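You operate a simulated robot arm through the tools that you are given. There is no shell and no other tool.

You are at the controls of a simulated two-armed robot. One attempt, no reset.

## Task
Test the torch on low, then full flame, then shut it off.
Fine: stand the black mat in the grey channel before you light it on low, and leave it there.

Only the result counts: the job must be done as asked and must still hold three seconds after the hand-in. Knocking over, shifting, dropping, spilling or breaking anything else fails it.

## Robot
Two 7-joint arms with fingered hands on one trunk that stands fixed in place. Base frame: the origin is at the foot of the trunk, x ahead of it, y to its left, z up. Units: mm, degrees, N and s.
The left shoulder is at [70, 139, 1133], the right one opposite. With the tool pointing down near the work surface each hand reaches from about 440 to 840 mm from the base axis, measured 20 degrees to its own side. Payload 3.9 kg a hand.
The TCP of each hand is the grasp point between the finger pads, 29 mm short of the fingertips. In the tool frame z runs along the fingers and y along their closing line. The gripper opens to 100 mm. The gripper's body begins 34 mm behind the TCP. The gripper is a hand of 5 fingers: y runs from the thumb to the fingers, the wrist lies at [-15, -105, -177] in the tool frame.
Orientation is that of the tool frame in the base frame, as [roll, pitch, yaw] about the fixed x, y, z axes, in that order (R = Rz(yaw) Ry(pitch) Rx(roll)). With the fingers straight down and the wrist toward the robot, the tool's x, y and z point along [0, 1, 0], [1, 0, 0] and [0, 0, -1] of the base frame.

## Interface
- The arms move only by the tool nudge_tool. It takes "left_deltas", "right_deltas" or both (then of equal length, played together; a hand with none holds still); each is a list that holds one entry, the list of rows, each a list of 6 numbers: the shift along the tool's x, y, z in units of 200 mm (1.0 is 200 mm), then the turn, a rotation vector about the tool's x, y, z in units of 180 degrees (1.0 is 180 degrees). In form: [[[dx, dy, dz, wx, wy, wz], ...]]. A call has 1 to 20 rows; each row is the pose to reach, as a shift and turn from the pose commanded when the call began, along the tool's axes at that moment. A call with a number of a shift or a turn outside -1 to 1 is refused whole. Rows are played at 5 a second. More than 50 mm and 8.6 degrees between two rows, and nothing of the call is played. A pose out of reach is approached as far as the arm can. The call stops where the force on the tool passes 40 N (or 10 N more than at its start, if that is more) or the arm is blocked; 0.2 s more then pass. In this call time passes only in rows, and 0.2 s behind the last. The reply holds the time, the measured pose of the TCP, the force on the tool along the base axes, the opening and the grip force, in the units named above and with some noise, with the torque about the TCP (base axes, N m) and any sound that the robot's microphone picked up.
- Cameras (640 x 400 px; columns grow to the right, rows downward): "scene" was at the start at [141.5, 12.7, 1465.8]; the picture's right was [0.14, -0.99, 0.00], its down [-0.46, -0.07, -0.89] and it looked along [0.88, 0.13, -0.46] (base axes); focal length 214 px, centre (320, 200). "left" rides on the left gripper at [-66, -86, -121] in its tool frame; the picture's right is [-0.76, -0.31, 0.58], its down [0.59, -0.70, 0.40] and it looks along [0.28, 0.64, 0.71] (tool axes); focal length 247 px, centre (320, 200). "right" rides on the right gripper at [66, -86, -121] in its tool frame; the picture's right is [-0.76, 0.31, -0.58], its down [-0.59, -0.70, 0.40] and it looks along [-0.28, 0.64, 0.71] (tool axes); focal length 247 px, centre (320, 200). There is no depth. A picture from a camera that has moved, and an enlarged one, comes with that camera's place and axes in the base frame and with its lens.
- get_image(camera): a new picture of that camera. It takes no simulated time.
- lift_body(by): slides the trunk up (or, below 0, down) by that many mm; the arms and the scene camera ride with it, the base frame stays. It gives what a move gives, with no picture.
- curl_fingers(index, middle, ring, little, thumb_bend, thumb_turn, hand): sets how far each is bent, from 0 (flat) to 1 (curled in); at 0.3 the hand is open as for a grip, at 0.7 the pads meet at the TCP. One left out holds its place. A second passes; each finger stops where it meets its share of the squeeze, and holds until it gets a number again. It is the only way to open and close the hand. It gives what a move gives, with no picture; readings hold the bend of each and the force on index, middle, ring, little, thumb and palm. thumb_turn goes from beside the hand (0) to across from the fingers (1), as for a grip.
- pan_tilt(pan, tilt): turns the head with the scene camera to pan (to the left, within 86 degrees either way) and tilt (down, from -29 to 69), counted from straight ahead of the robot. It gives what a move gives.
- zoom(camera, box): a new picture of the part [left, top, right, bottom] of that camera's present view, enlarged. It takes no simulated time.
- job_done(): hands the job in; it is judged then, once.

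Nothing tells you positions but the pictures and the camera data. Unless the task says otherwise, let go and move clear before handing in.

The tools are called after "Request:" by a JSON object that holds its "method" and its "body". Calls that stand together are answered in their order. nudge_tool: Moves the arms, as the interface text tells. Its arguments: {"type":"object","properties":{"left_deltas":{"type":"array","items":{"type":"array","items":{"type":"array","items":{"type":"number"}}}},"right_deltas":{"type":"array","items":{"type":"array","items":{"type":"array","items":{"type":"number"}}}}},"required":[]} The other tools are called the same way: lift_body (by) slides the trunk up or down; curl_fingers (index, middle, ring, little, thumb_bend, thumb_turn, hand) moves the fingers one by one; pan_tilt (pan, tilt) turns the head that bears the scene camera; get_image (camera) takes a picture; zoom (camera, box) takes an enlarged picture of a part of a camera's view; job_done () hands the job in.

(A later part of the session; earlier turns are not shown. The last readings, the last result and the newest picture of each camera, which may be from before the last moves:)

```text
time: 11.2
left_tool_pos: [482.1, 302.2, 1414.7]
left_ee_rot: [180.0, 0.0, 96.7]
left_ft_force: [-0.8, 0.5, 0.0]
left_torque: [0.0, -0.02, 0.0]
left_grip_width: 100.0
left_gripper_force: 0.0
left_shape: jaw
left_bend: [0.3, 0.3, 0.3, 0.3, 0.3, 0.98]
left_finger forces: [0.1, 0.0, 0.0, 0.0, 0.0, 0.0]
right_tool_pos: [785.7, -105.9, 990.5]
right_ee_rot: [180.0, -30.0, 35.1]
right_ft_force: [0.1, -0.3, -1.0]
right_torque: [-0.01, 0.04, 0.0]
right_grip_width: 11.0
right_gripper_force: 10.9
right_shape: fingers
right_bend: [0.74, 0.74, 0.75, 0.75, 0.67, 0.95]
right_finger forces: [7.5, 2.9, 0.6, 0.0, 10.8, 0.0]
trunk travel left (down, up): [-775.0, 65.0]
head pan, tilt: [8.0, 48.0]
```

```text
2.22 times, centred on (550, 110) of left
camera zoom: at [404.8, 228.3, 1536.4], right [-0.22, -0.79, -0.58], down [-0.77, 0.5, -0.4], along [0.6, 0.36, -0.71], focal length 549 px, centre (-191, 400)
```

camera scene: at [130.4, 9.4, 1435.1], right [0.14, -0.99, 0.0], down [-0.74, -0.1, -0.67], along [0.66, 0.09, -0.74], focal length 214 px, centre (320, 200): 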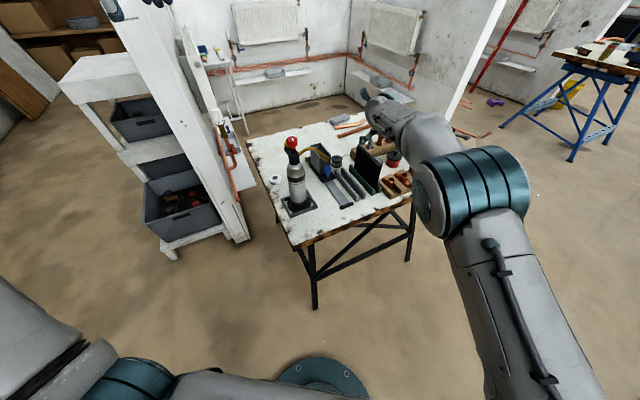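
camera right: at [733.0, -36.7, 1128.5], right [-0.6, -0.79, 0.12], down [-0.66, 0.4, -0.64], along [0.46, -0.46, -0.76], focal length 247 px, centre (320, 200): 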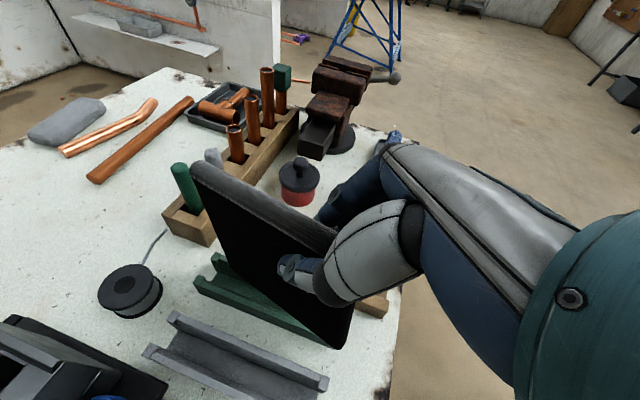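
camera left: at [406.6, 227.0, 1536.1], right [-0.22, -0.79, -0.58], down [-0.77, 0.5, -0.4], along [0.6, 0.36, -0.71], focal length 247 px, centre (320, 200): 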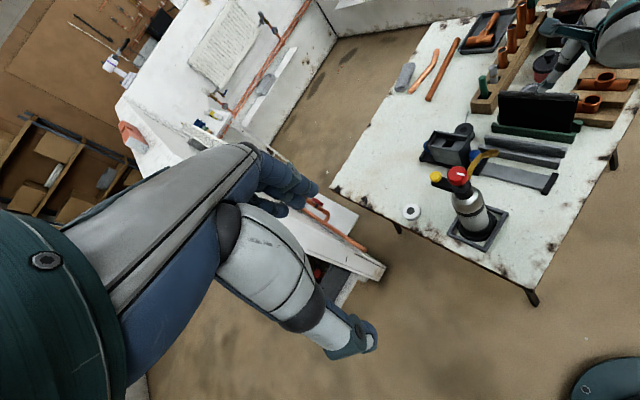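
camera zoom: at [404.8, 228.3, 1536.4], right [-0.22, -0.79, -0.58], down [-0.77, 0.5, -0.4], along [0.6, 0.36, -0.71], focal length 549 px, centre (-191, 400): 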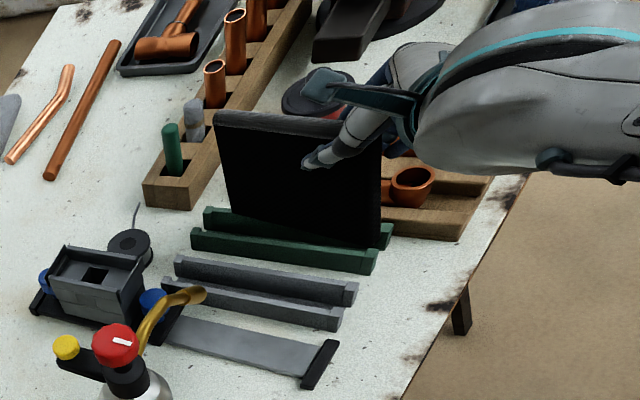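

The mat is out and weighs about 1 N, but it may have rotated a little in the grip. I'll zoom in to measure that.

Request:
{"method": "zoom", "body": {"camera": "right", "box": [130, 140, 390, 380]}}

Request:
{"method": "zoom", "body": {"camera": "left", "box": [540, 50, 640, 150]}}

Request:
{"method": "zoom", "body": {"camera": "scene", "box": [350, 120, 390, 200]}}

```text
1.67 times, centred on (260, 260) of right
camera zoom: at [733.0, -36.7, 1128.5], right [-0.6, -0.79, 0.12], down [-0.66, 0.4, -0.64], along [0.46, -0.46, -0.76], focal length 412 px, centre (420, 100)
```

zoom: 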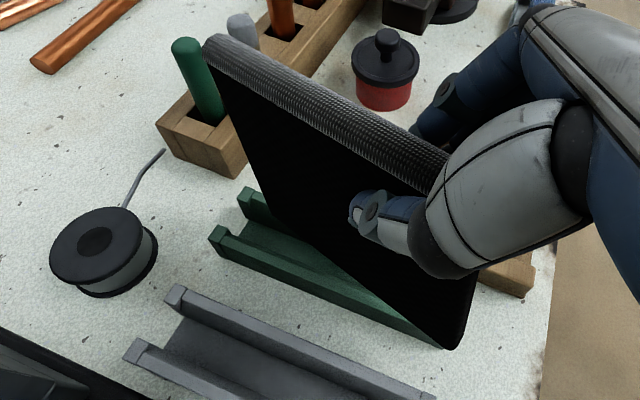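

```text
4.00 times, centred on (590, 100) of left
camera zoom: at [404.8, 228.3, 1536.4], right [-0.22, -0.79, -0.58], down [-0.77, 0.5, -0.4], along [0.6, 0.36, -0.71], focal length 988 px, centre (-760, 600)
```

zoom: 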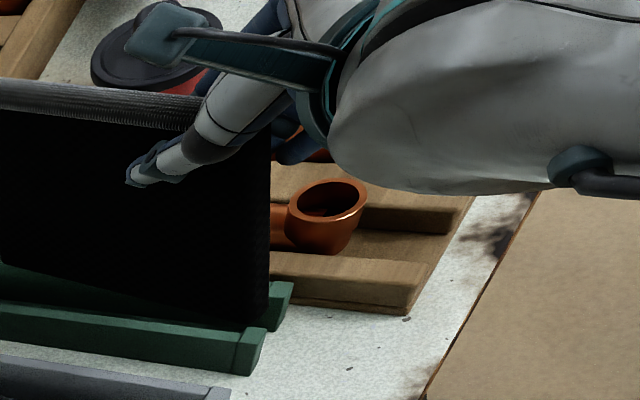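

```text
5.00 times, centred on (370, 160) of scene
camera zoom: at [128.8, 10.6, 1435.2], right [0.14, -0.99, 0.0], down [-0.74, -0.1, -0.67], along [0.66, 0.09, -0.74], focal length 1072 px, centre (70, 400)
```

zoom: 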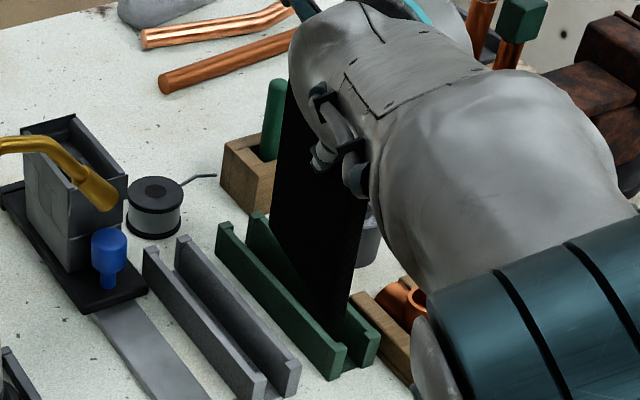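

The mat has yawed about 11° with its far end to the right, and its far end sags about 5°. I'll lift a little more and turn the hand to cancel both.

Request:
{"method": "nudge_tool", "body": {"right_deltas": [[[0.0375, 0, -0.065, 0.0106, 0.0102, -0.0183], [0.0375, 0, -0.065, 0.0211, 0.0204, -0.0365], [0.0375, 0, -0.065, 0.0317, 0.0306, -0.0548]]]}}

Request:
{"method": "zoom", "body": {"camera": "right", "box": [130, 140, 390, 380]}}

Request:
{"method": "zoom", "body": {"camera": "left", "box": [500, 40, 640, 160]}}

Request:
{"method": "zoom", "body": {"camera": "scene", "box": [330, 110, 390, 200]}}

```text
time: 12.0
left_tool_pos: [481.5, 300.8, 1415.1]
left_ee_rot: [180.0, 0.0, 96.7]
left_ft_force: [-0.3, -0.2, 0.1]
left_torque: [0.0, 0.01, -0.02]
left_grip_width: 99.7
left_gripper_force: 0.2
left_shape: jaw
left_bend: [0.3, 0.3, 0.3, 0.3, 0.3, 0.98]
left_finger forces: [0.0, 0.0, 0.0, 0.0, 0.0, 0.0]
right_tool_pos: [786.3, -105.6, 1005.4]
right_ee_rot: [179.4, -35.6, 46.8]
right_ft_force: [-0.6, -0.3, -1.8]
right_torque: [-0.05, 0.03, -0.01]
right_grip_width: 10.9
right_gripper_force: 10.9
right_shape: fingers
right_bend: [0.74, 0.74, 0.75, 0.75, 0.67, 0.95]
right_finger forces: [7.4, 3.0, 0.6, 0.0, 10.8, 0.1]
trunk travel left (down, up): [-775.0, 65.0]
head pan, tilt: [8.0, 48.0]
```

```text
1.67 times, centred on (260, 260) of right
camera zoom: at [711.8, -57.3, 1141.1], right [-0.43, -0.9, 0.03], down [-0.68, 0.3, -0.67], along [0.6, -0.31, -0.74], focal length 412 px, centre (420, 100)
```

zoom: 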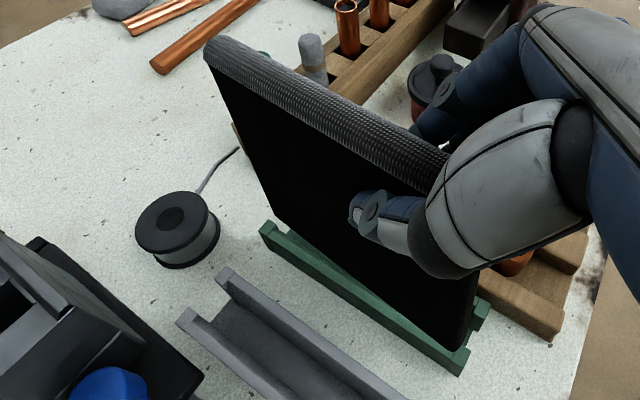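

```text
3.33 times, centred on (570, 100) of left
camera zoom: at [405.8, 227.4, 1536.2], right [-0.22, -0.79, -0.58], down [-0.77, 0.5, -0.4], along [0.6, 0.36, -0.71], focal length 823 px, centre (-513, 533)
```

zoom: 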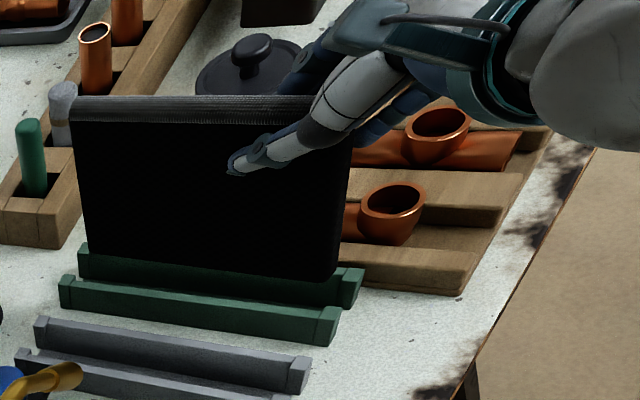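

```text
4.44 times, centred on (360, 155) of scene
camera zoom: at [129.7, 9.8, 1435.1], right [0.14, -0.99, 0.0], down [-0.74, -0.1, -0.67], along [0.66, 0.09, -0.74], focal length 953 px, centre (142, 400)
```

zoom: 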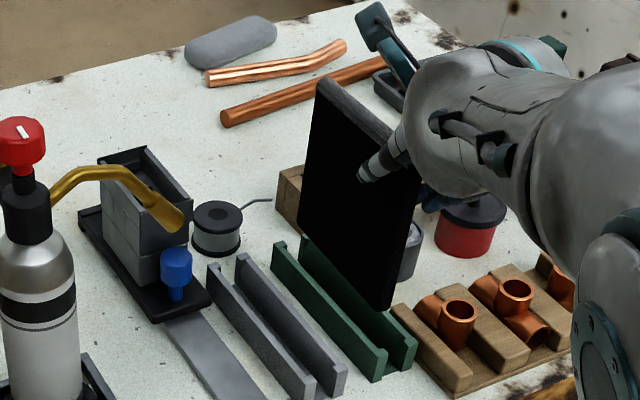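

The mat now hangs nearly square, with about 5° of yaw left. I'll carry it left over the grey channel and correct that yaw on the way.

Request:
{"method": "nudge_tool", "body": {"right_deltas": [[[0.032, -0.091, 0.023, 0.0054, 0, -0.0075], [0.064, -0.181, 0.046, 0.0108, 0, -0.015], [0.0965, -0.272, 0.069, 0.0162, 0, -0.0226]]]}}

Request:
{"method": "zoom", "body": {"camera": "right", "box": [130, 140, 390, 400]}}

Request:
{"method": "zoom", "body": {"camera": "left", "box": [480, 50, 620, 190]}}

Request:
{"method": "zoom", "body": {"camera": "scene", "box": [310, 110, 390, 210]}}

```text
time: 12.8
left_tool_pos: [479.8, 304.3, 1415.1]
left_ee_rot: [-180.0, -0.1, 96.8]
left_ft_force: [-0.2, 0.1, -0.4]
left_torque: [0.0, -0.03, 0.0]
left_grip_width: 99.9
left_gripper_force: 0.2
left_shape: jaw
left_bend: [0.3, 0.3, 0.3, 0.3, 0.3, 0.98]
left_finger forces: [0.0, 0.0, 0.0, 0.0, 0.0, 0.0]
right_tool_pos: [763.3, -50.8, 1005.2]
right_ee_rot: [179.4, -35.3, 51.7]
right_ft_force: [0.1, 0.0, -0.4]
right_torque: [-0.04, 0.01, 0.0]
right_grip_width: 11.3
right_gripper_force: 10.7
right_shape: fingers
right_bend: [0.74, 0.74, 0.75, 0.75, 0.67, 0.95]
right_finger forces: [7.3, 3.0, 0.6, 0.0, 10.9, 0.0]
trunk travel left (down, up): [-775.0, 65.0]
head pan, tilt: [8.0, 48.0]
```

```text
1.54 times, centred on (260, 270) of right
camera zoom: at [685.7, -9.1, 1139.9], right [-0.36, -0.93, 0.03], down [-0.7, 0.24, -0.67], along [0.62, -0.26, -0.74], focal length 380 px, centre (412, 92)
```

zoom: 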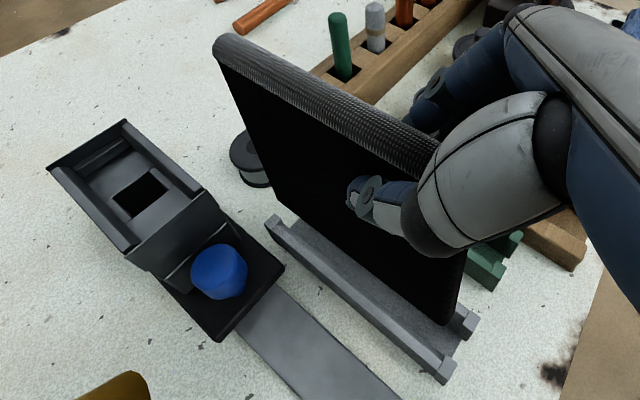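

```text
2.86 times, centred on (550, 120) of left
camera zoom: at [405.1, 228.9, 1536.2], right [-0.22, -0.79, -0.58], down [-0.77, 0.5, -0.4], along [0.6, 0.36, -0.71], focal length 706 px, centre (-337, 429)
```

zoom: 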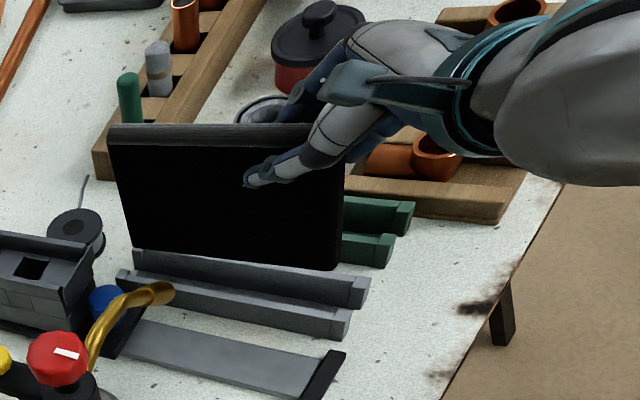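

```text
4.00 times, centred on (350, 160) of scene
camera zoom: at [129.1, 11.2, 1435.1], right [0.14, -0.99, 0.0], down [-0.74, -0.1, -0.67], along [0.66, 0.09, -0.74], focal length 858 px, centre (200, 360)
```

zoom: 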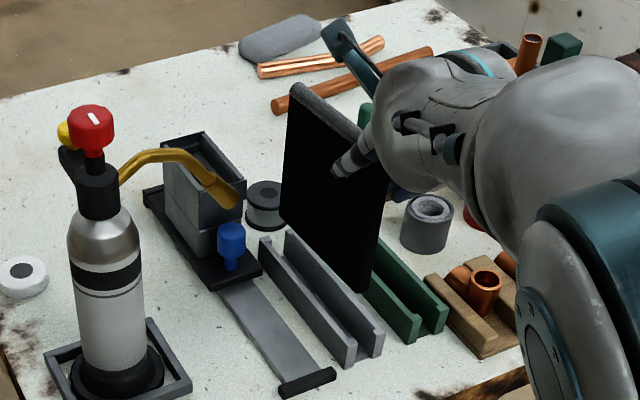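

Over the grey channel, the mat's lower edge sits about 9 mm too far left, and its far end still sags about 6–7°. I'll correct both before lowering.

Request:
{"method": "nudge_tool", "body": {"right_deltas": [[[-0.019, 0.0165, -0.0135, -0.004, 0.016, -0.0028], [-0.038, 0.033, -0.027, -0.0079, 0.0319, -0.0056]]]}}

Request:
{"method": "zoom", "body": {"camera": "right", "box": [130, 140, 390, 400]}}

Request:
{"method": "zoom", "body": {"camera": "left", "box": [480, 50, 620, 190]}}

Request:
{"method": "zoom", "body": {"camera": "scene", "box": [310, 110, 390, 210]}}

```text
time: 13.4
left_tool_pos: [482.2, 301.6, 1415.0]
left_ee_rot: [179.9, 0.0, 96.6]
left_ft_force: [-0.6, 0.2, 0.5]
left_torque: [0.02, -0.01, 0.02]
left_grip_width: 99.8
left_gripper_force: 0.0
left_shape: jaw
left_bend: [0.3, 0.3, 0.3, 0.3, 0.3, 0.98]
left_finger forces: [0.0, 0.0, 0.1, 0.0, 0.0, 0.0]
right_tool_pos: [763.5, -61.2, 1004.5]
right_ee_rot: [176.9, -41.1, 53.3]
right_ft_force: [-0.4, -0.2, -1.8]
right_torque: [-0.07, 0.07, 0.0]
right_grip_width: 11.0
right_gripper_force: 10.9
right_shape: fingers
right_bend: [0.74, 0.74, 0.75, 0.75, 0.67, 0.95]
right_finger forces: [7.3, 3.2, 0.6, 0.0, 10.9, 0.0]
trunk travel left (down, up): [-775.0, 65.0]
head pan, tilt: [8.0, 48.0]
```

```text
1.54 times, centred on (260, 270) of right
camera zoom: at [673.3, -28.2, 1135.4], right [-0.35, -0.93, -0.05], down [-0.64, 0.28, -0.72], along [0.68, -0.22, -0.7], focal length 380 px, centre (412, 92)
```

zoom: 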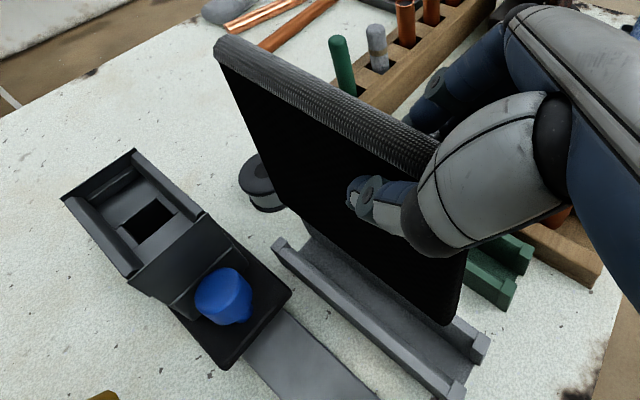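

```text
2.86 times, centred on (550, 120) of left
camera zoom: at [405.5, 227.7, 1536.3], right [-0.22, -0.79, -0.58], down [-0.77, 0.5, -0.4], along [0.6, 0.36, -0.71], focal length 706 px, centre (-337, 429)
```

zoom: 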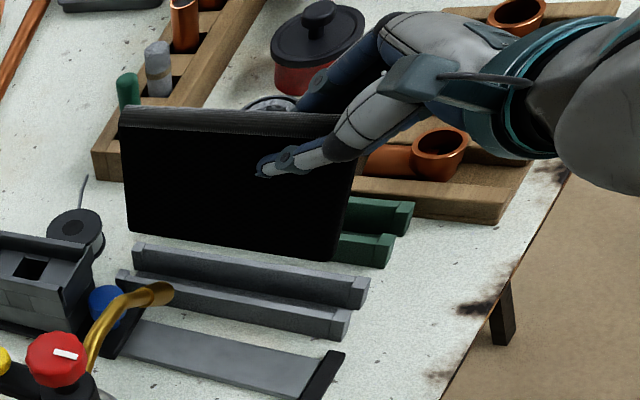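

```text
4.00 times, centred on (350, 160) of scene
camera zoom: at [129.5, 10.1, 1435.1], right [0.14, -0.99, 0.0], down [-0.74, -0.1, -0.67], along [0.66, 0.09, -0.74], focal length 858 px, centre (200, 360)
```

zoom: 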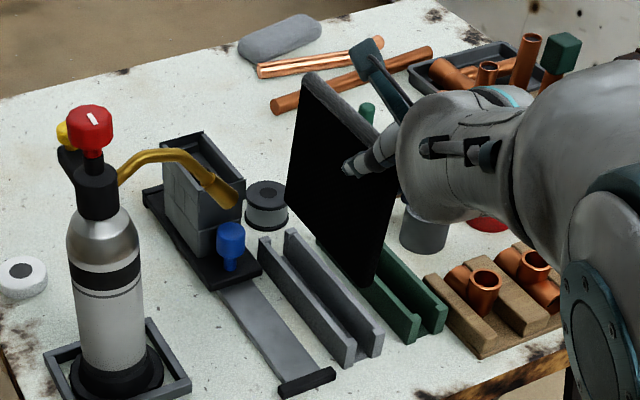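

By the right camera the mat's lower edge is now within about 3 mm of the channel centreline. I'll lower 25 mm and check again close to the channel.

Request:
{"method": "nudge_tool", "body": {"right_deltas": [[[-0.041, -0.0025, 0.047, 0, 0, 0], [-0.082, -0.005, 0.094, 0, 0, 0]]]}}

Request:
{"method": "zoom", "body": {"camera": "right", "box": [180, 200, 380, 400]}}

Request:
{"method": "zoom", "body": {"camera": "left", "box": [490, 80, 590, 180]}}

Request:
{"method": "zoom", "body": {"camera": "scene", "box": [320, 120, 380, 210]}}

```text
time: 14.0
left_tool_pos: [482.7, 302.4, 1415.2]
left_ee_rot: [-180.0, -0.1, 96.8]
left_ft_force: [0.4, 0.2, 0.3]
left_torque: [-0.01, 0.02, 0.03]
left_grip_width: 99.7
left_gripper_force: 0.1
left_shape: jaw
left_bend: [0.3, 0.3, 0.3, 0.3, 0.3, 0.98]
left_finger forces: [0.1, 0.0, 0.0, 0.0, 0.1, 0.1]
right_tool_pos: [763.7, -61.7, 980.1]
right_ee_rot: [176.9, -41.2, 53.3]
right_ft_force: [-0.2, -1.0, -1.7]
right_torque: [-0.05, 0.02, -0.02]
right_grip_width: 11.2
right_gripper_force: 11.7
right_shape: fingers
right_bend: [0.74, 0.74, 0.75, 0.75, 0.67, 0.95]
right_finger forces: [7.4, 3.2, 0.6, 0.1, 11.0, 0.0]
trunk travel left (down, up): [-775.0, 65.0]
head pan, tilt: [8.0, 48.0]
```

```text
2.00 times, centred on (280, 300) of right
camera zoom: at [674.0, -28.3, 1109.9], right [-0.35, -0.93, -0.05], down [-0.64, 0.28, -0.71], along [0.68, -0.22, -0.7], focal length 494 px, centre (400, 0)
```

zoom: 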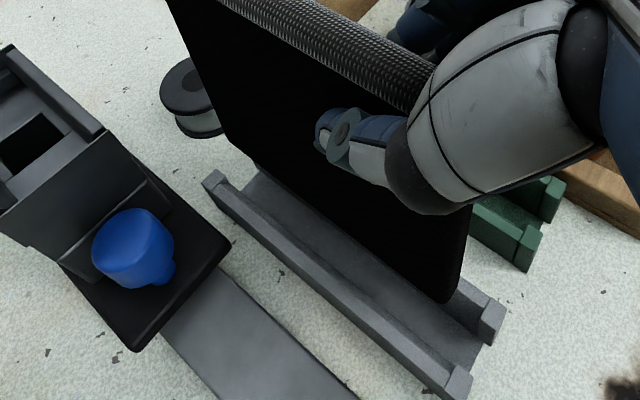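

```text
4.00 times, centred on (540, 130) of left
camera zoom: at [406.0, 228.1, 1536.1], right [-0.22, -0.79, -0.58], down [-0.77, 0.5, -0.4], along [0.6, 0.36, -0.71], focal length 988 px, centre (-560, 480)
```

zoom: 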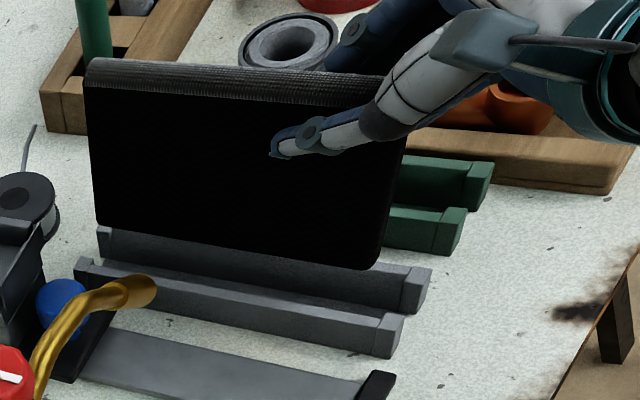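

```text
4.44 times, centred on (350, 165) of scene
camera zoom: at [129.8, 10.4, 1435.1], right [0.14, -0.99, 0.0], down [-0.74, -0.1, -0.67], along [0.66, 0.09, -0.74], focal length 953 px, centre (187, 356)
```

zoom: 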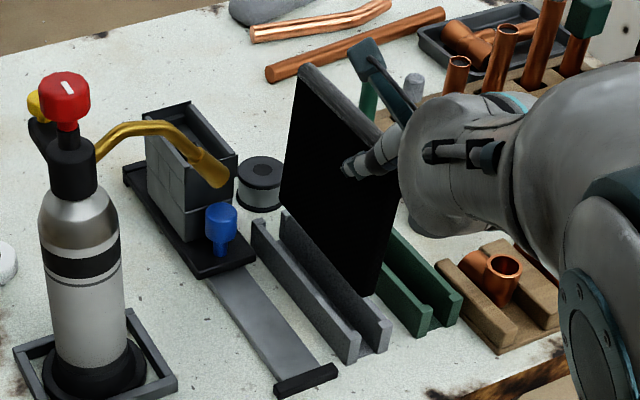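

The mat's thickness puts its centre about 5 mm right of the channel centre. I'll shift it left 5 mm and lower 28 mm toward the slot.

Request:
{"method": "nudge_tool", "body": {"right_deltas": [[[0.006, -0.024, 0.004, 0, 0, 0], [-0.04, -0.027, 0.0565, 0, 0, 0], [-0.086, -0.0295, 0.109, 0, 0, 0]]]}}

Request:
{"method": "zoom", "body": {"camera": "right", "box": [180, 200, 380, 400]}}

Request:
{"method": "zoom", "body": {"camera": "left", "box": [490, 80, 590, 180]}}

Request:
{"method": "zoom", "body": {"camera": "scene", "box": [320, 120, 380, 210]}}

```text
time: 14.8
left_tool_pos: [480.1, 302.1, 1414.2]
left_ee_rot: [179.9, -0.1, 96.7]
left_ft_force: [-0.6, -0.4, -0.5]
left_torque: [-0.02, 0.02, 0.0]
left_grip_width: 99.6
left_gripper_force: 0.1
left_shape: jaw
left_bend: [0.3, 0.3, 0.3, 0.3, 0.3, 0.98]
left_finger forces: [0.0, 0.0, 0.0, 0.0, 0.1, 0.0]
right_tool_pos: [761.6, -57.2, 951.8]
right_ee_rot: [176.9, -41.2, 53.3]
right_ft_force: [-0.3, 0.4, -1.0]
right_torque: [-0.01, 0.0, -0.01]
right_grip_width: 11.2
right_gripper_force: 10.6
right_shape: fingers
right_bend: [0.74, 0.74, 0.75, 0.75, 0.67, 0.95]
right_finger forces: [7.7, 2.8, 0.6, 0.1, 10.9, 0.0]
trunk travel left (down, up): [-775.0, 65.0]
head pan, tilt: [8.0, 48.0]
```

```text
2.00 times, centred on (280, 300) of right
camera zoom: at [671.6, -23.5, 1081.9], right [-0.35, -0.93, -0.05], down [-0.64, 0.28, -0.72], along [0.68, -0.22, -0.7], focal length 494 px, centre (400, 0)
```

zoom: 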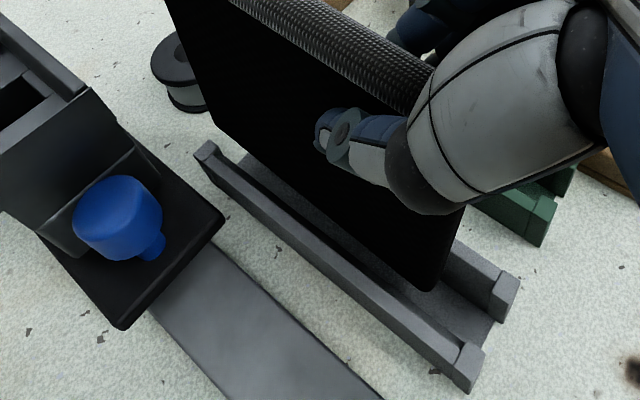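

```text
4.00 times, centred on (540, 130) of left
camera zoom: at [405.3, 228.0, 1536.3], right [-0.22, -0.79, -0.58], down [-0.77, 0.5, -0.4], along [0.6, 0.36, -0.71], focal length 988 px, centre (-560, 480)
```

zoom: 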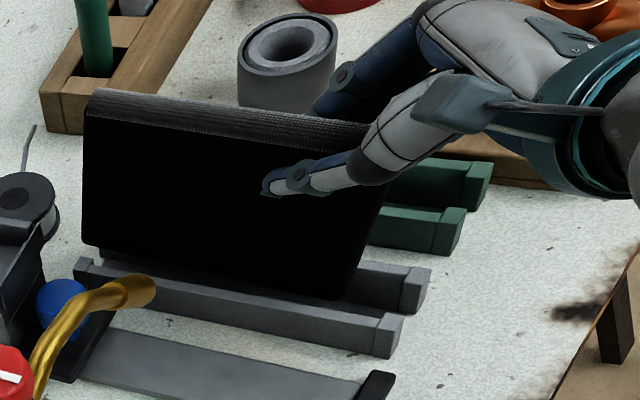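

```text
4.44 times, centred on (350, 165) of scene
camera zoom: at [129.2, 10.4, 1435.2], right [0.14, -0.99, 0.0], down [-0.74, -0.1, -0.67], along [0.66, 0.09, -0.74], focal length 953 px, centre (187, 356)
```

zoom: 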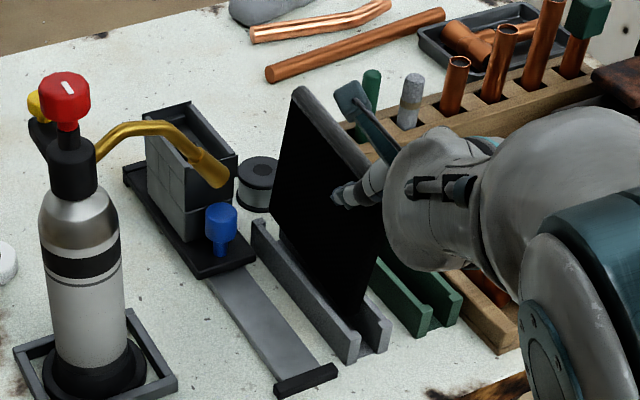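

The lower edge is entering the slot, with the mat's near end slightly low and the mat about 10 mm too far along. I'll take out about 3.5° of pitch, re-centre it and keep lowering.

Request:
{"method": "nudge_tool", "body": {"right_deltas": [[[-0.0083, -0.0138, -0.008, 0.0046, -0.0186, 0.003], [-0.025, -0.015, 0.011, 0.0046, -0.0186, 0.003], [-0.0413, -0.0158, 0.0296, 0.0046, -0.0186, 0.003]]]}}

Request:
{"method": "zoom", "body": {"camera": "right", "box": [180, 200, 380, 400]}}

Request:
{"method": "zoom", "body": {"camera": "left", "box": [490, 80, 590, 180]}}

Request:
{"method": "zoom", "body": {"camera": "scene", "box": [320, 120, 380, 210]}}

```text
time: 15.6
left_tool_pos: [479.8, 302.8, 1416.0]
left_ee_rot: [-180.0, 0.0, 96.6]
left_ft_force: [0.2, 0.2, 0.5]
left_torque: [-0.02, -0.01, 0.01]
left_grip_width: 99.6
left_gripper_force: 0.1
left_shape: jaw
left_bend: [0.3, 0.3, 0.3, 0.3, 0.3, 0.98]
left_finger forces: [0.0, 0.1, 0.1, 0.0, 0.0, 0.0]
right_tool_pos: [757.2, -58.5, 942.6]
right_ee_rot: [178.3, -37.8, 52.5]
right_ft_force: [-2.0, -1.1, 2.2]
right_torque: [0.03, -0.03, -0.01]
right_grip_width: 11.0
right_gripper_force: 11.1
right_shape: fingers
right_bend: [0.74, 0.74, 0.75, 0.75, 0.67, 0.95]
right_finger forces: [8.7, 2.3, 0.5, 0.0, 11.4, 0.1]
trunk travel left (down, up): [-775.0, 65.0]
head pan, tilt: [8.0, 48.0]
```

```text
2.00 times, centred on (280, 300) of right
camera zoom: at [673.6, -20.2, 1075.2], right [-0.35, -0.94, 0.0], down [-0.67, 0.26, -0.69], along [0.65, -0.24, -0.72], focal length 494 px, centre (400, 0)
```

zoom: 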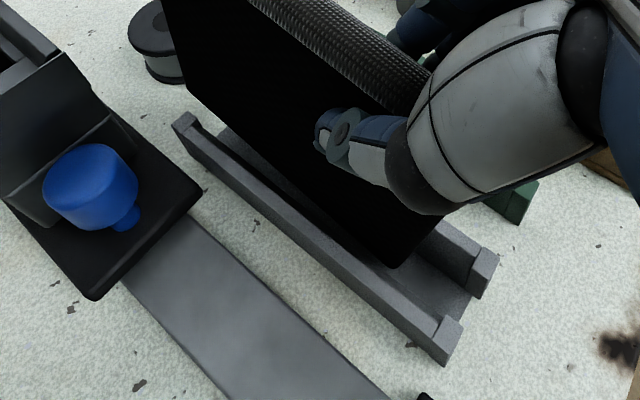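

```text
4.00 times, centred on (540, 130) of left
camera zoom: at [404.4, 228.0, 1536.6], right [-0.22, -0.79, -0.58], down [-0.77, 0.5, -0.4], along [0.6, 0.36, -0.71], focal length 988 px, centre (-560, 480)
```

zoom: 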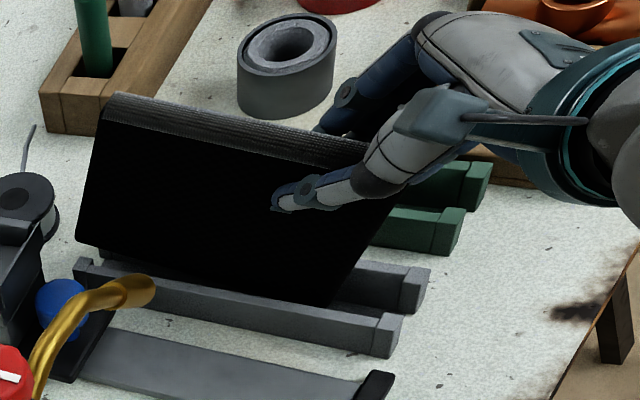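

```text
4.44 times, centred on (350, 165) of scene
camera zoom: at [128.4, 10.4, 1435.3], right [0.14, -0.99, 0.0], down [-0.74, -0.1, -0.67], along [0.66, 0.09, -0.74], focal length 953 px, centre (187, 356)
```

zoom: 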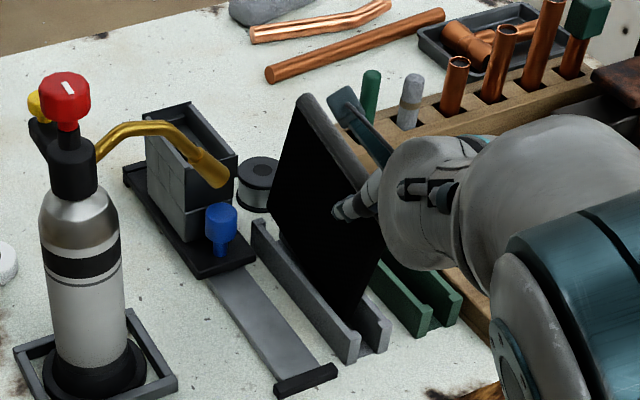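

The near bottom corner has reached the channel floor and the mat has pivoted about 10° with its far end up. I'll raise 8 mm, turn the hand 10° to level it, and re-centre along the channel.

Request:
{"method": "nudge_tool", "body": {"right_deltas": [[[0.0245, 0.001, -0.0316, 0, 0, 0], [0.033, 0.006, -0.015, 0.0066, -0.0266, 0.0044], [0.0417, 0.0105, 0.001, 0.0133, -0.0532, 0.0087]]]}}

Request:
{"method": "zoom", "body": {"camera": "right", "box": [180, 200, 380, 400]}}

Request:
{"method": "zoom", "body": {"camera": "left", "box": [490, 80, 590, 180]}}

Request:
{"method": "zoom", "body": {"camera": "scene", "box": [320, 120, 380, 210]}}

```text
time: 16.4
left_tool_pos: [482.2, 301.8, 1415.7]
left_ee_rot: [-179.9, 0.0, 96.7]
left_ft_force: [0.6, 0.3, -0.3]
left_torque: [-0.01, 0.02, 0.01]
left_grip_width: 99.7
left_gripper_force: 0.0
left_shape: jaw
left_bend: [0.3, 0.3, 0.3, 0.3, 0.3, 0.98]
left_finger forces: [0.1, 0.0, 0.0, 0.0, 0.0, 0.0]
right_tool_pos: [762.6, -54.0, 946.2]
right_ee_rot: [-178.2, -28.1, 50.5]
right_ft_force: [-0.9, 0.5, -1.3]
right_torque: [-0.05, 0.0, 0.01]
right_grip_width: 11.1
right_gripper_force: 11.7
right_shape: fingers
right_bend: [0.74, 0.74, 0.75, 0.75, 0.67, 0.95]
right_finger forces: [7.1, 3.8, 0.4, 0.0, 11.1, 0.0]
trunk travel left (down, up): [-775.0, 65.0]
head pan, tilt: [8.0, 48.0]
```

```text
2.00 times, centred on (280, 300) of right
camera zoom: at [699.7, -0.9, 1085.0], right [-0.34, -0.93, 0.14], down [-0.77, 0.19, -0.61], along [0.54, -0.32, -0.78], focal length 494 px, centre (400, 0)
```

zoom: 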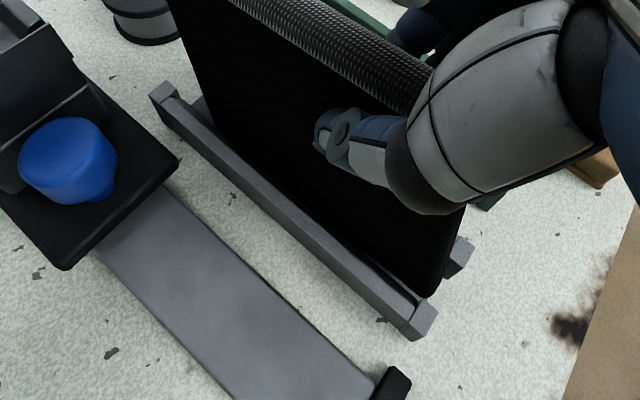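

```text
4.00 times, centred on (540, 130) of left
camera zoom: at [406.7, 228.3, 1535.8], right [-0.22, -0.79, -0.58], down [-0.77, 0.5, -0.4], along [0.6, 0.36, -0.71], focal length 988 px, centre (-560, 480)
```

zoom: 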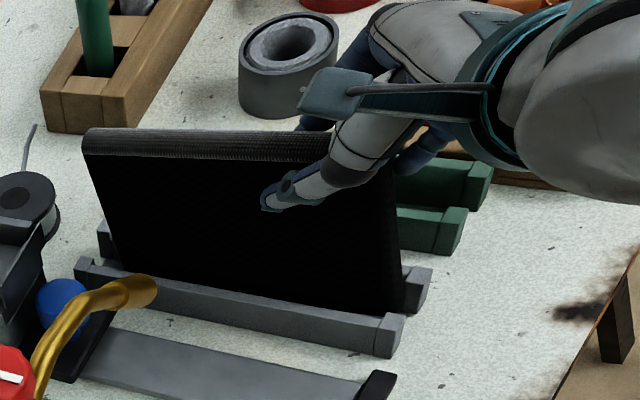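

```text
4.44 times, centred on (350, 165) of scene
camera zoom: at [130.5, 10.6, 1435.0], right [0.14, -0.99, 0.0], down [-0.74, -0.1, -0.67], along [0.66, 0.09, -0.74], focal length 953 px, centre (187, 356)
```

zoom: 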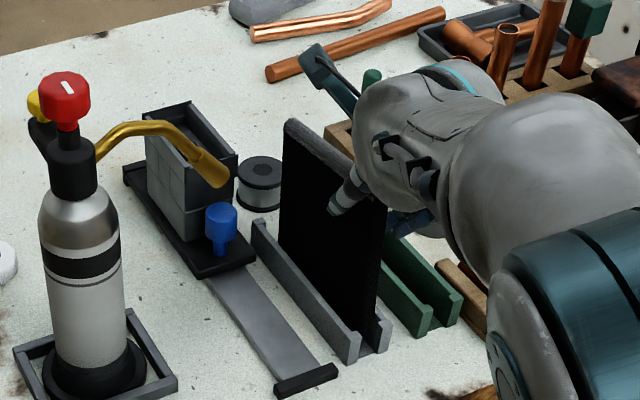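

It's in the slot but now sags about 6° at the far end, with the near corner a bit too close to the channel's near end. A 6° turn back about the grip should fix both.

Request:
{"method": "nudge_tool", "body": {"right_deltas": [[[0, 0, 0, -0.004, 0.016, -0.0026], [0, 0, 0, -0.0079, 0.0319, -0.0052]]]}}

Request:
{"method": "zoom", "body": {"camera": "right", "box": [180, 200, 380, 400]}}

Request:
{"method": "zoom", "body": {"camera": "left", "box": [490, 80, 590, 180]}}

Request:
{"method": "zoom", "body": {"camera": "scene", "box": [320, 120, 380, 210]}}

```text
time: 17.0
left_tool_pos: [481.0, 302.3, 1415.0]
left_ee_rot: [180.0, 0.0, 96.7]
left_ft_force: [-0.3, -0.3, 0.2]
left_torque: [0.0, 0.01, 0.0]
left_grip_width: 99.8
left_gripper_force: 0.0
left_shape: jaw
left_bend: [0.3, 0.3, 0.3, 0.3, 0.3, 0.98]
left_finger forces: [0.1, 0.0, 0.0, 0.0, 0.1, 0.1]
right_tool_pos: [763.2, -52.8, 946.9]
right_ee_rot: [179.9, -33.9, 51.6]
right_ft_force: [0.3, 0.4, -1.2]
right_torque: [-0.07, 0.04, -0.01]
right_grip_width: 11.0
right_gripper_force: 11.7
right_shape: fingers
right_bend: [0.74, 0.74, 0.75, 0.75, 0.67, 0.95]
right_finger forces: [7.2, 3.8, 0.3, 0.0, 11.1, 0.1]
trunk travel left (down, up): [-775.0, 65.0]
head pan, tilt: [8.0, 48.0]
```

```text
2.00 times, centred on (280, 300) of right
camera zoom: at [687.1, -9.8, 1082.9], right [-0.35, -0.93, 0.06], down [-0.71, 0.23, -0.66], along [0.61, -0.27, -0.75], focal length 494 px, centre (400, 0)
```

zoom: 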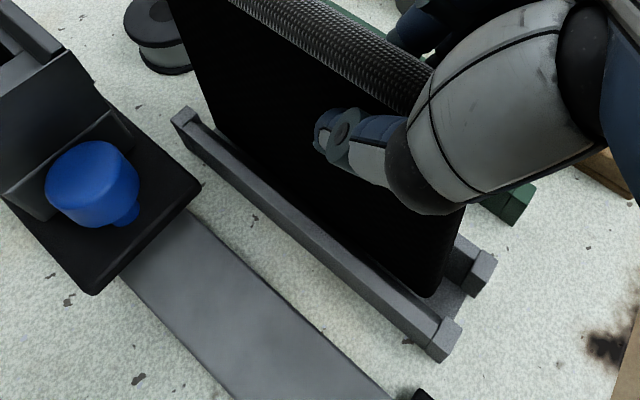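

```text
4.00 times, centred on (540, 130) of left
camera zoom: at [405.7, 228.1, 1536.2], right [-0.22, -0.79, -0.58], down [-0.77, 0.5, -0.4], along [0.6, 0.36, -0.71], focal length 988 px, centre (-560, 480)
```

zoom: 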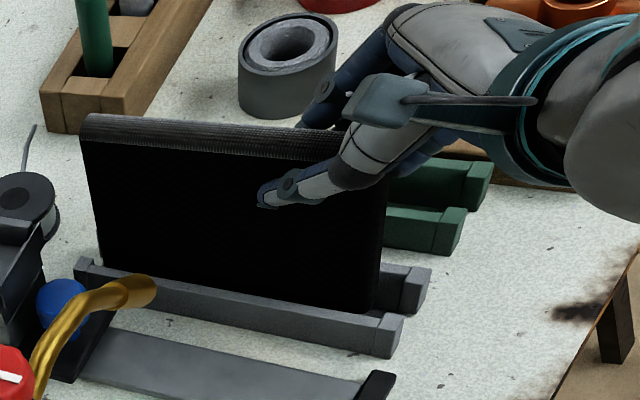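

```text
4.44 times, centred on (350, 165) of scene
camera zoom: at [129.6, 10.5, 1435.1], right [0.14, -0.99, 0.0], down [-0.74, -0.1, -0.67], along [0.66, 0.09, -0.74], focal length 953 px, centre (187, 356)
```

zoom: 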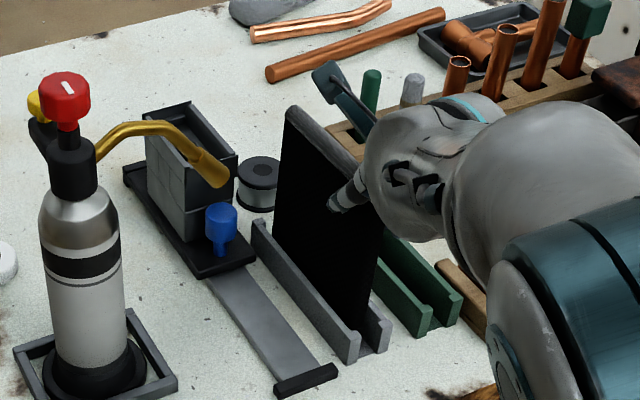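

The mat's lower edge is in the grey slot along its whole length and nearly level. I'll lower gently until it touches down.

Request:
{"method": "nudge_tool", "body": {"right_deltas": [[[-0.0112, 0, 0.0166, 0, 0, 0], [-0.0224, 0, 0.0332, 0, 0, 0]]]}}

Request:
{"method": "zoom", "body": {"camera": "left", "box": [490, 80, 590, 180]}}

Request:
{"method": "zoom", "body": {"camera": "right", "box": [180, 200, 380, 400]}}

```text
time: 17.6
left_tool_pos: [481.8, 302.9, 1415.6]
left_ee_rot: [180.0, -0.1, 96.6]
left_ft_force: [-1.3, 0.0, 0.3]
left_torque: [0.01, 0.02, -0.01]
left_grip_width: 99.6
left_gripper_force: 0.0
left_shape: jaw
left_bend: [0.3, 0.3, 0.3, 0.3, 0.3, 0.98]
left_finger forces: [0.0, 0.1, 0.1, 0.0, 0.0, 0.0]
right_tool_pos: [763.9, -53.0, 939.1]
right_ee_rot: [179.8, -34.1, 51.6]
right_ft_force: [0.0, 0.3, -1.7]
right_torque: [-0.05, 0.06, -0.02]
right_grip_width: 11.2
right_gripper_force: 11.1
right_shape: fingers
right_bend: [0.74, 0.74, 0.75, 0.75, 0.67, 0.95]
right_finger forces: [7.2, 3.7, 0.4, 0.0, 11.0, 0.0]
trunk travel left (down, up): [-775.0, 65.0]
head pan, tilt: [8.0, 48.0]
```

```text
4.00 times, centred on (540, 130) of left
camera zoom: at [405.7, 228.1, 1536.2], right [-0.22, -0.79, -0.58], down [-0.77, 0.5, -0.4], along [0.6, 0.36, -0.71], focal length 988 px, centre (-560, 480)
```

zoom: 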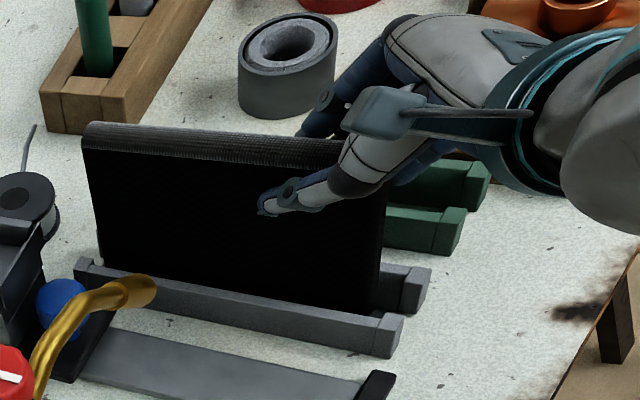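

```text
2.00 times, centred on (280, 300) of right
camera zoom: at [687.5, -10.1, 1075.0], right [-0.35, -0.93, 0.06], down [-0.71, 0.23, -0.66], along [0.6, -0.27, -0.75], focal length 494 px, centre (400, 0)
```

zoom: 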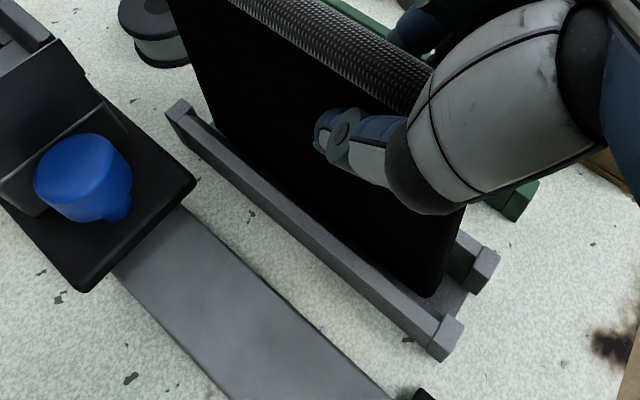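

It hasn't touched yet (the force is still just the mat's weight), so I'll keep lowering in 4 mm steps.

Request:
{"method": "nudge_tool", "body": {"right_deltas": [[[-0.0112, 0, 0.0166, 0, 0, 0], [-0.0224, 0, 0.0332, 0, 0, 0]]]}}

Request:
{"method": "zoom", "body": {"camera": "left", "box": [490, 80, 590, 180]}}

```text
time: 18.2
left_tool_pos: [481.4, 301.8, 1415.4]
left_ee_rot: [179.9, 0.1, 96.7]
left_ft_force: [0.0, 0.4, 0.5]
left_torque: [0.01, -0.03, 0.0]
left_grip_width: 99.7
left_gripper_force: 0.1
left_shape: jaw
left_bend: [0.3, 0.3, 0.3, 0.3, 0.3, 0.98]
left_finger forces: [0.0, 0.0, 0.1, 0.0, 0.0, 0.1]
right_tool_pos: [761.6, -53.9, 932.6]
right_ee_rot: [179.9, -34.0, 51.4]
right_ft_force: [-1.1, -0.4, -0.9]
right_torque: [0.0, 0.04, 0.02]
right_grip_width: 11.2
right_gripper_force: 11.0
right_shape: fingers
right_bend: [0.74, 0.74, 0.75, 0.75, 0.67, 0.95]
right_finger forces: [7.2, 3.7, 0.4, 0.1, 11.2, 0.0]
trunk travel left (down, up): [-775.0, 65.0]
head pan, tilt: [8.0, 48.0]
```

```text
4.00 times, centred on (540, 130) of left
camera zoom: at [404.7, 227.9, 1536.5], right [-0.22, -0.79, -0.58], down [-0.77, 0.5, -0.4], along [0.6, 0.36, -0.71], focal length 988 px, centre (-560, 480)
```

zoom: 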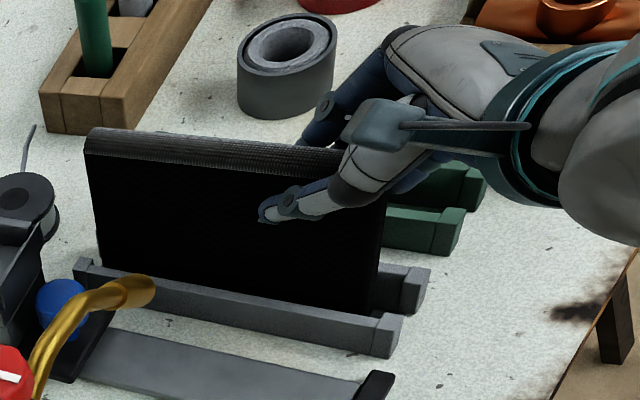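

Request:
{"method": "nudge_tool", "body": {"right_deltas": [[[-0.0084, 0, 0.0125, 0, 0, 0], [-0.0168, 0, 0.025, 0, 0, 0]]]}}

Request:
{"method": "zoom", "body": {"camera": "left", "box": [490, 80, 590, 180]}}

Request:
{"method": "zoom", "body": {"camera": "right", "box": [180, 200, 380, 400]}}

```text
time: 18.8
left_tool_pos: [478.0, 301.2, 1416.9]
left_ee_rot: [179.9, 0.0, 96.7]
left_ft_force: [1.0, -0.3, -0.6]
left_torque: [0.01, 0.03, -0.02]
left_grip_width: 100.0
left_gripper_force: 0.0
left_shape: jaw
left_bend: [0.3, 0.3, 0.3, 0.3, 0.3, 0.98]
left_finger forces: [0.1, 0.1, 0.1, 0.0, 0.0, 0.0]
right_tool_pos: [761.6, -56.0, 929.6]
right_ee_rot: [179.6, -34.1, 51.6]
right_ft_force: [-7.5, -5.9, 6.2]
right_torque: [0.08, 0.11, 0.09]
right_grip_width: 10.7
right_gripper_force: 12.9
right_shape: fingers
right_bend: [0.74, 0.74, 0.75, 0.75, 0.67, 0.95]
right_finger forces: [8.2, 4.0, 0.0, 0.0, 12.9, 0.0]
trunk travel left (down, up): [-775.0, 65.0]
head pan, tilt: [8.0, 48.0]
```

```text
4.00 times, centred on (540, 130) of left
camera zoom: at [401.9, 227.1, 1537.5], right [-0.21, -0.79, -0.58], down [-0.77, 0.5, -0.4], along [0.61, 0.36, -0.71], focal length 988 px, centre (-560, 480)
```

zoom: 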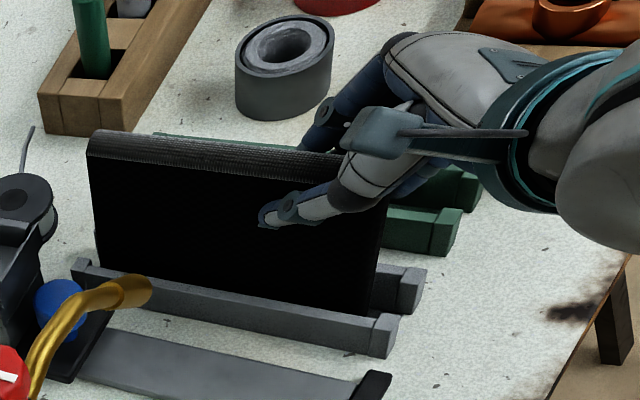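

```text
2.00 times, centred on (280, 300) of right
camera zoom: at [685.0, -11.6, 1064.1], right [-0.35, -0.93, 0.05], down [-0.71, 0.23, -0.66], along [0.61, -0.27, -0.75], focal length 494 px, centre (400, 0)
```

zoom: 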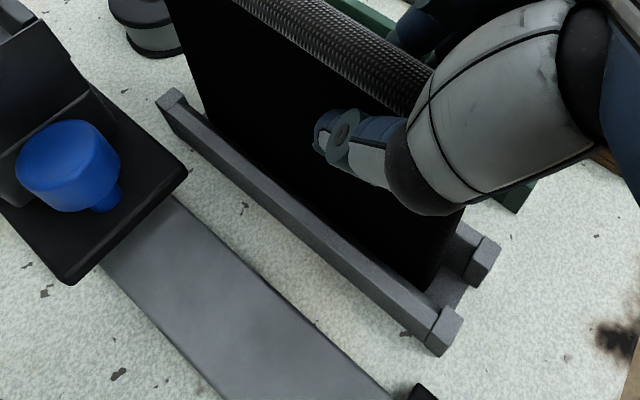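

It's touching down at about 6 N, with some push along the channel. I'll relieve that slightly and check seating before letting go.

Request:
{"method": "nudge_tool", "body": {"right_deltas": [[[-0.0037, -0.0029, -0.0115, 0, 0, 0]]]}}

Request:
{"method": "zoom", "body": {"camera": "scene", "box": [320, 120, 380, 210]}}

Request:
{"method": "zoom", "body": {"camera": "right", "box": [150, 150, 390, 400]}}

```text
time: 19.2
left_tool_pos: [479.5, 301.8, 1416.7]
left_ee_rot: [179.8, 0.0, 96.7]
left_ft_force: [0.4, -0.5, 0.8]
left_torque: [0.03, 0.02, -0.01]
left_grip_width: 99.8
left_gripper_force: 0.0
left_shape: jaw
left_bend: [0.3, 0.3, 0.3, 0.3, 0.3, 0.98]
left_finger forces: [0.1, 0.1, 0.1, 0.0, 0.0, 0.1]
right_tool_pos: [761.6, -55.7, 928.4]
right_ee_rot: [179.8, -34.1, 51.6]
right_ft_force: [-4.4, -2.7, 4.1]
right_torque: [0.03, 0.06, 0.04]
right_grip_width: 10.9
right_gripper_force: 11.8
right_shape: fingers
right_bend: [0.74, 0.74, 0.75, 0.75, 0.67, 0.95]
right_finger forces: [8.1, 3.7, 0.1, 0.0, 12.3, 0.1]
trunk travel left (down, up): [-775.0, 65.0]
head pan, tilt: [8.0, 48.0]
```

```text
4.44 times, centred on (350, 165) of scene
camera zoom: at [127.5, 10.1, 1435.3], right [0.14, -0.99, 0.0], down [-0.73, -0.1, -0.67], along [0.66, 0.09, -0.74], focal length 953 px, centre (187, 356)
```

zoom: 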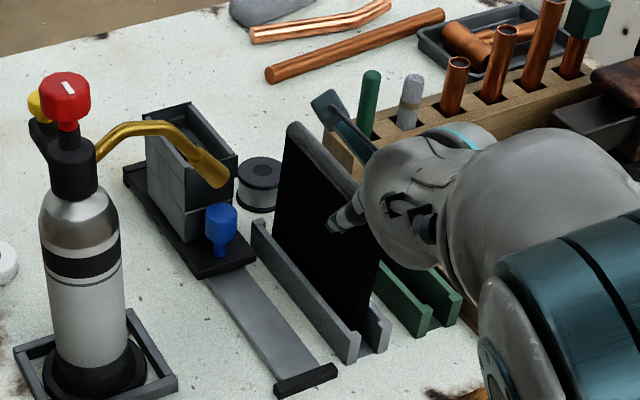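

```text
1.60 times, centred on (270, 275) of right
camera zoom: at [684.4, -11.8, 1064.0], right [-0.35, -0.93, 0.05], down [-0.71, 0.23, -0.66], along [0.61, -0.27, -0.75], focal length 395 px, centre (400, 80)
```

zoom: 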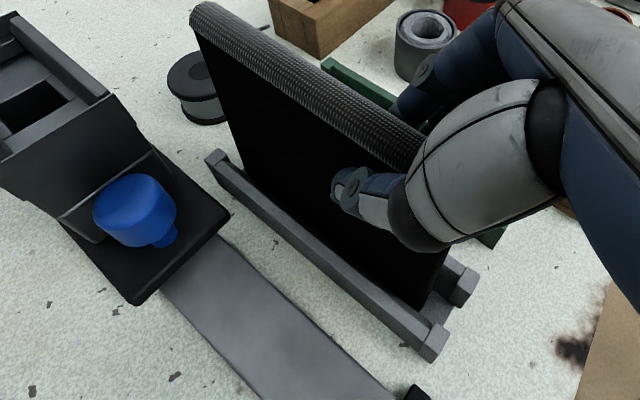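

The mat is seated upright in the grey slot. I'll release in stages.

Request:
{"method": "curl_fingers", "body": {"hand": "right", "index": 0.6, "middle": 0.6, "ring": 0.6, "little": 0.6, "thumb_bend": 0.5}}

Request:
{"method": "get_image", "body": {"camera": "right"}}

Request:
{"method": "zoom", "body": {"camera": "left", "box": [490, 80, 590, 180]}}

Request:
{"method": "zoom", "body": {"camera": "scene", "box": [320, 120, 380, 210]}}

```text
time: 20.2
left_tool_pos: [482.2, 302.5, 1414.7]
left_ee_rot: [-180.0, 0.0, 96.6]
left_ft_force: [0.0, -0.1, -0.3]
left_torque: [0.04, 0.0, -0.01]
left_grip_width: 99.6
left_gripper_force: 0.2
left_shape: jaw
left_bend: [0.3, 0.3, 0.3, 0.3, 0.3, 0.98]
left_finger forces: [0.0, 0.1, 0.0, 0.1, 0.1, 0.0]
right_tool_pos: [761.4, -55.3, 925.6]
right_ee_rot: [179.9, -34.0, 51.5]
right_ft_force: [0.4, -0.3, 0.2]
right_torque: [-0.01, -0.02, -0.01]
right_grip_width: 37.8
right_gripper_force: 0.0
right_shape: fingers
right_bend: [0.6, 0.6, 0.6, 0.6, 0.5, 0.97]
right_finger forces: [0.1, 0.0, 0.1, 0.0, 0.0, 0.1]
trunk travel left (down, up): [-775.0, 65.0]
head pan, tilt: [8.0, 48.0]
```

```text
taken
camera right: at [685.5, -11.6, 1063.0], right [-0.35, -0.93, 0.06], down [-0.71, 0.23, -0.66], along [0.6, -0.27, -0.75], focal length 247 px, centre (320, 200)
```

right: 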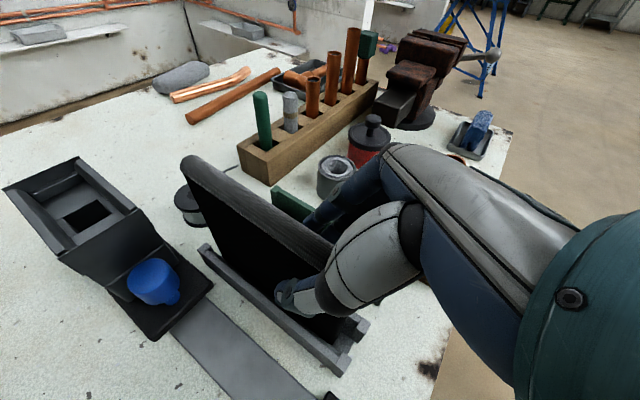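

```text
4.00 times, centred on (540, 130) of left
camera zoom: at [405.2, 228.2, 1536.3], right [-0.22, -0.79, -0.58], down [-0.77, 0.5, -0.4], along [0.6, 0.36, -0.71], focal length 988 px, centre (-560, 480)
```

zoom: 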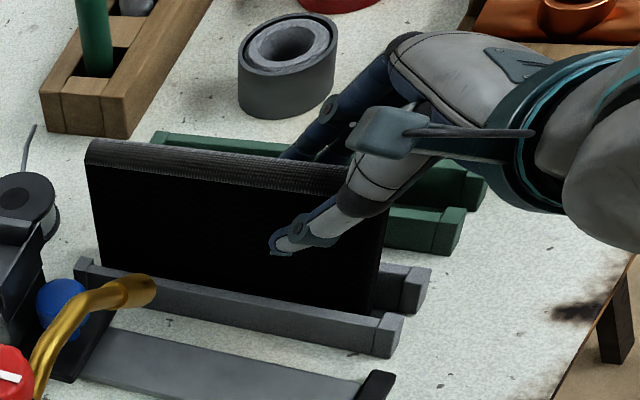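

```text
4.44 times, centred on (350, 165) of scene
camera zoom: at [129.1, 10.6, 1435.2], right [0.14, -0.99, 0.0], down [-0.74, -0.1, -0.67], along [0.66, 0.09, -0.74], focal length 953 px, centre (187, 356)
```

zoom: 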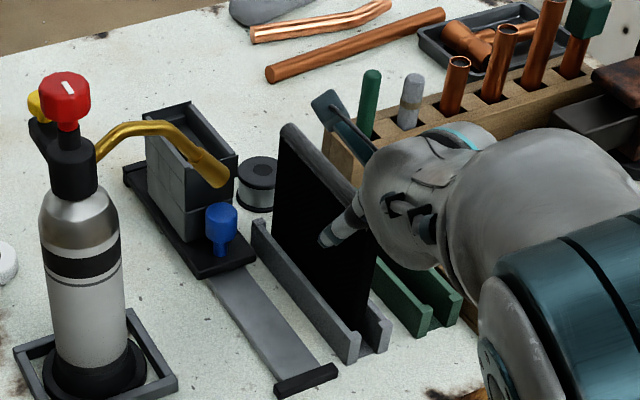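

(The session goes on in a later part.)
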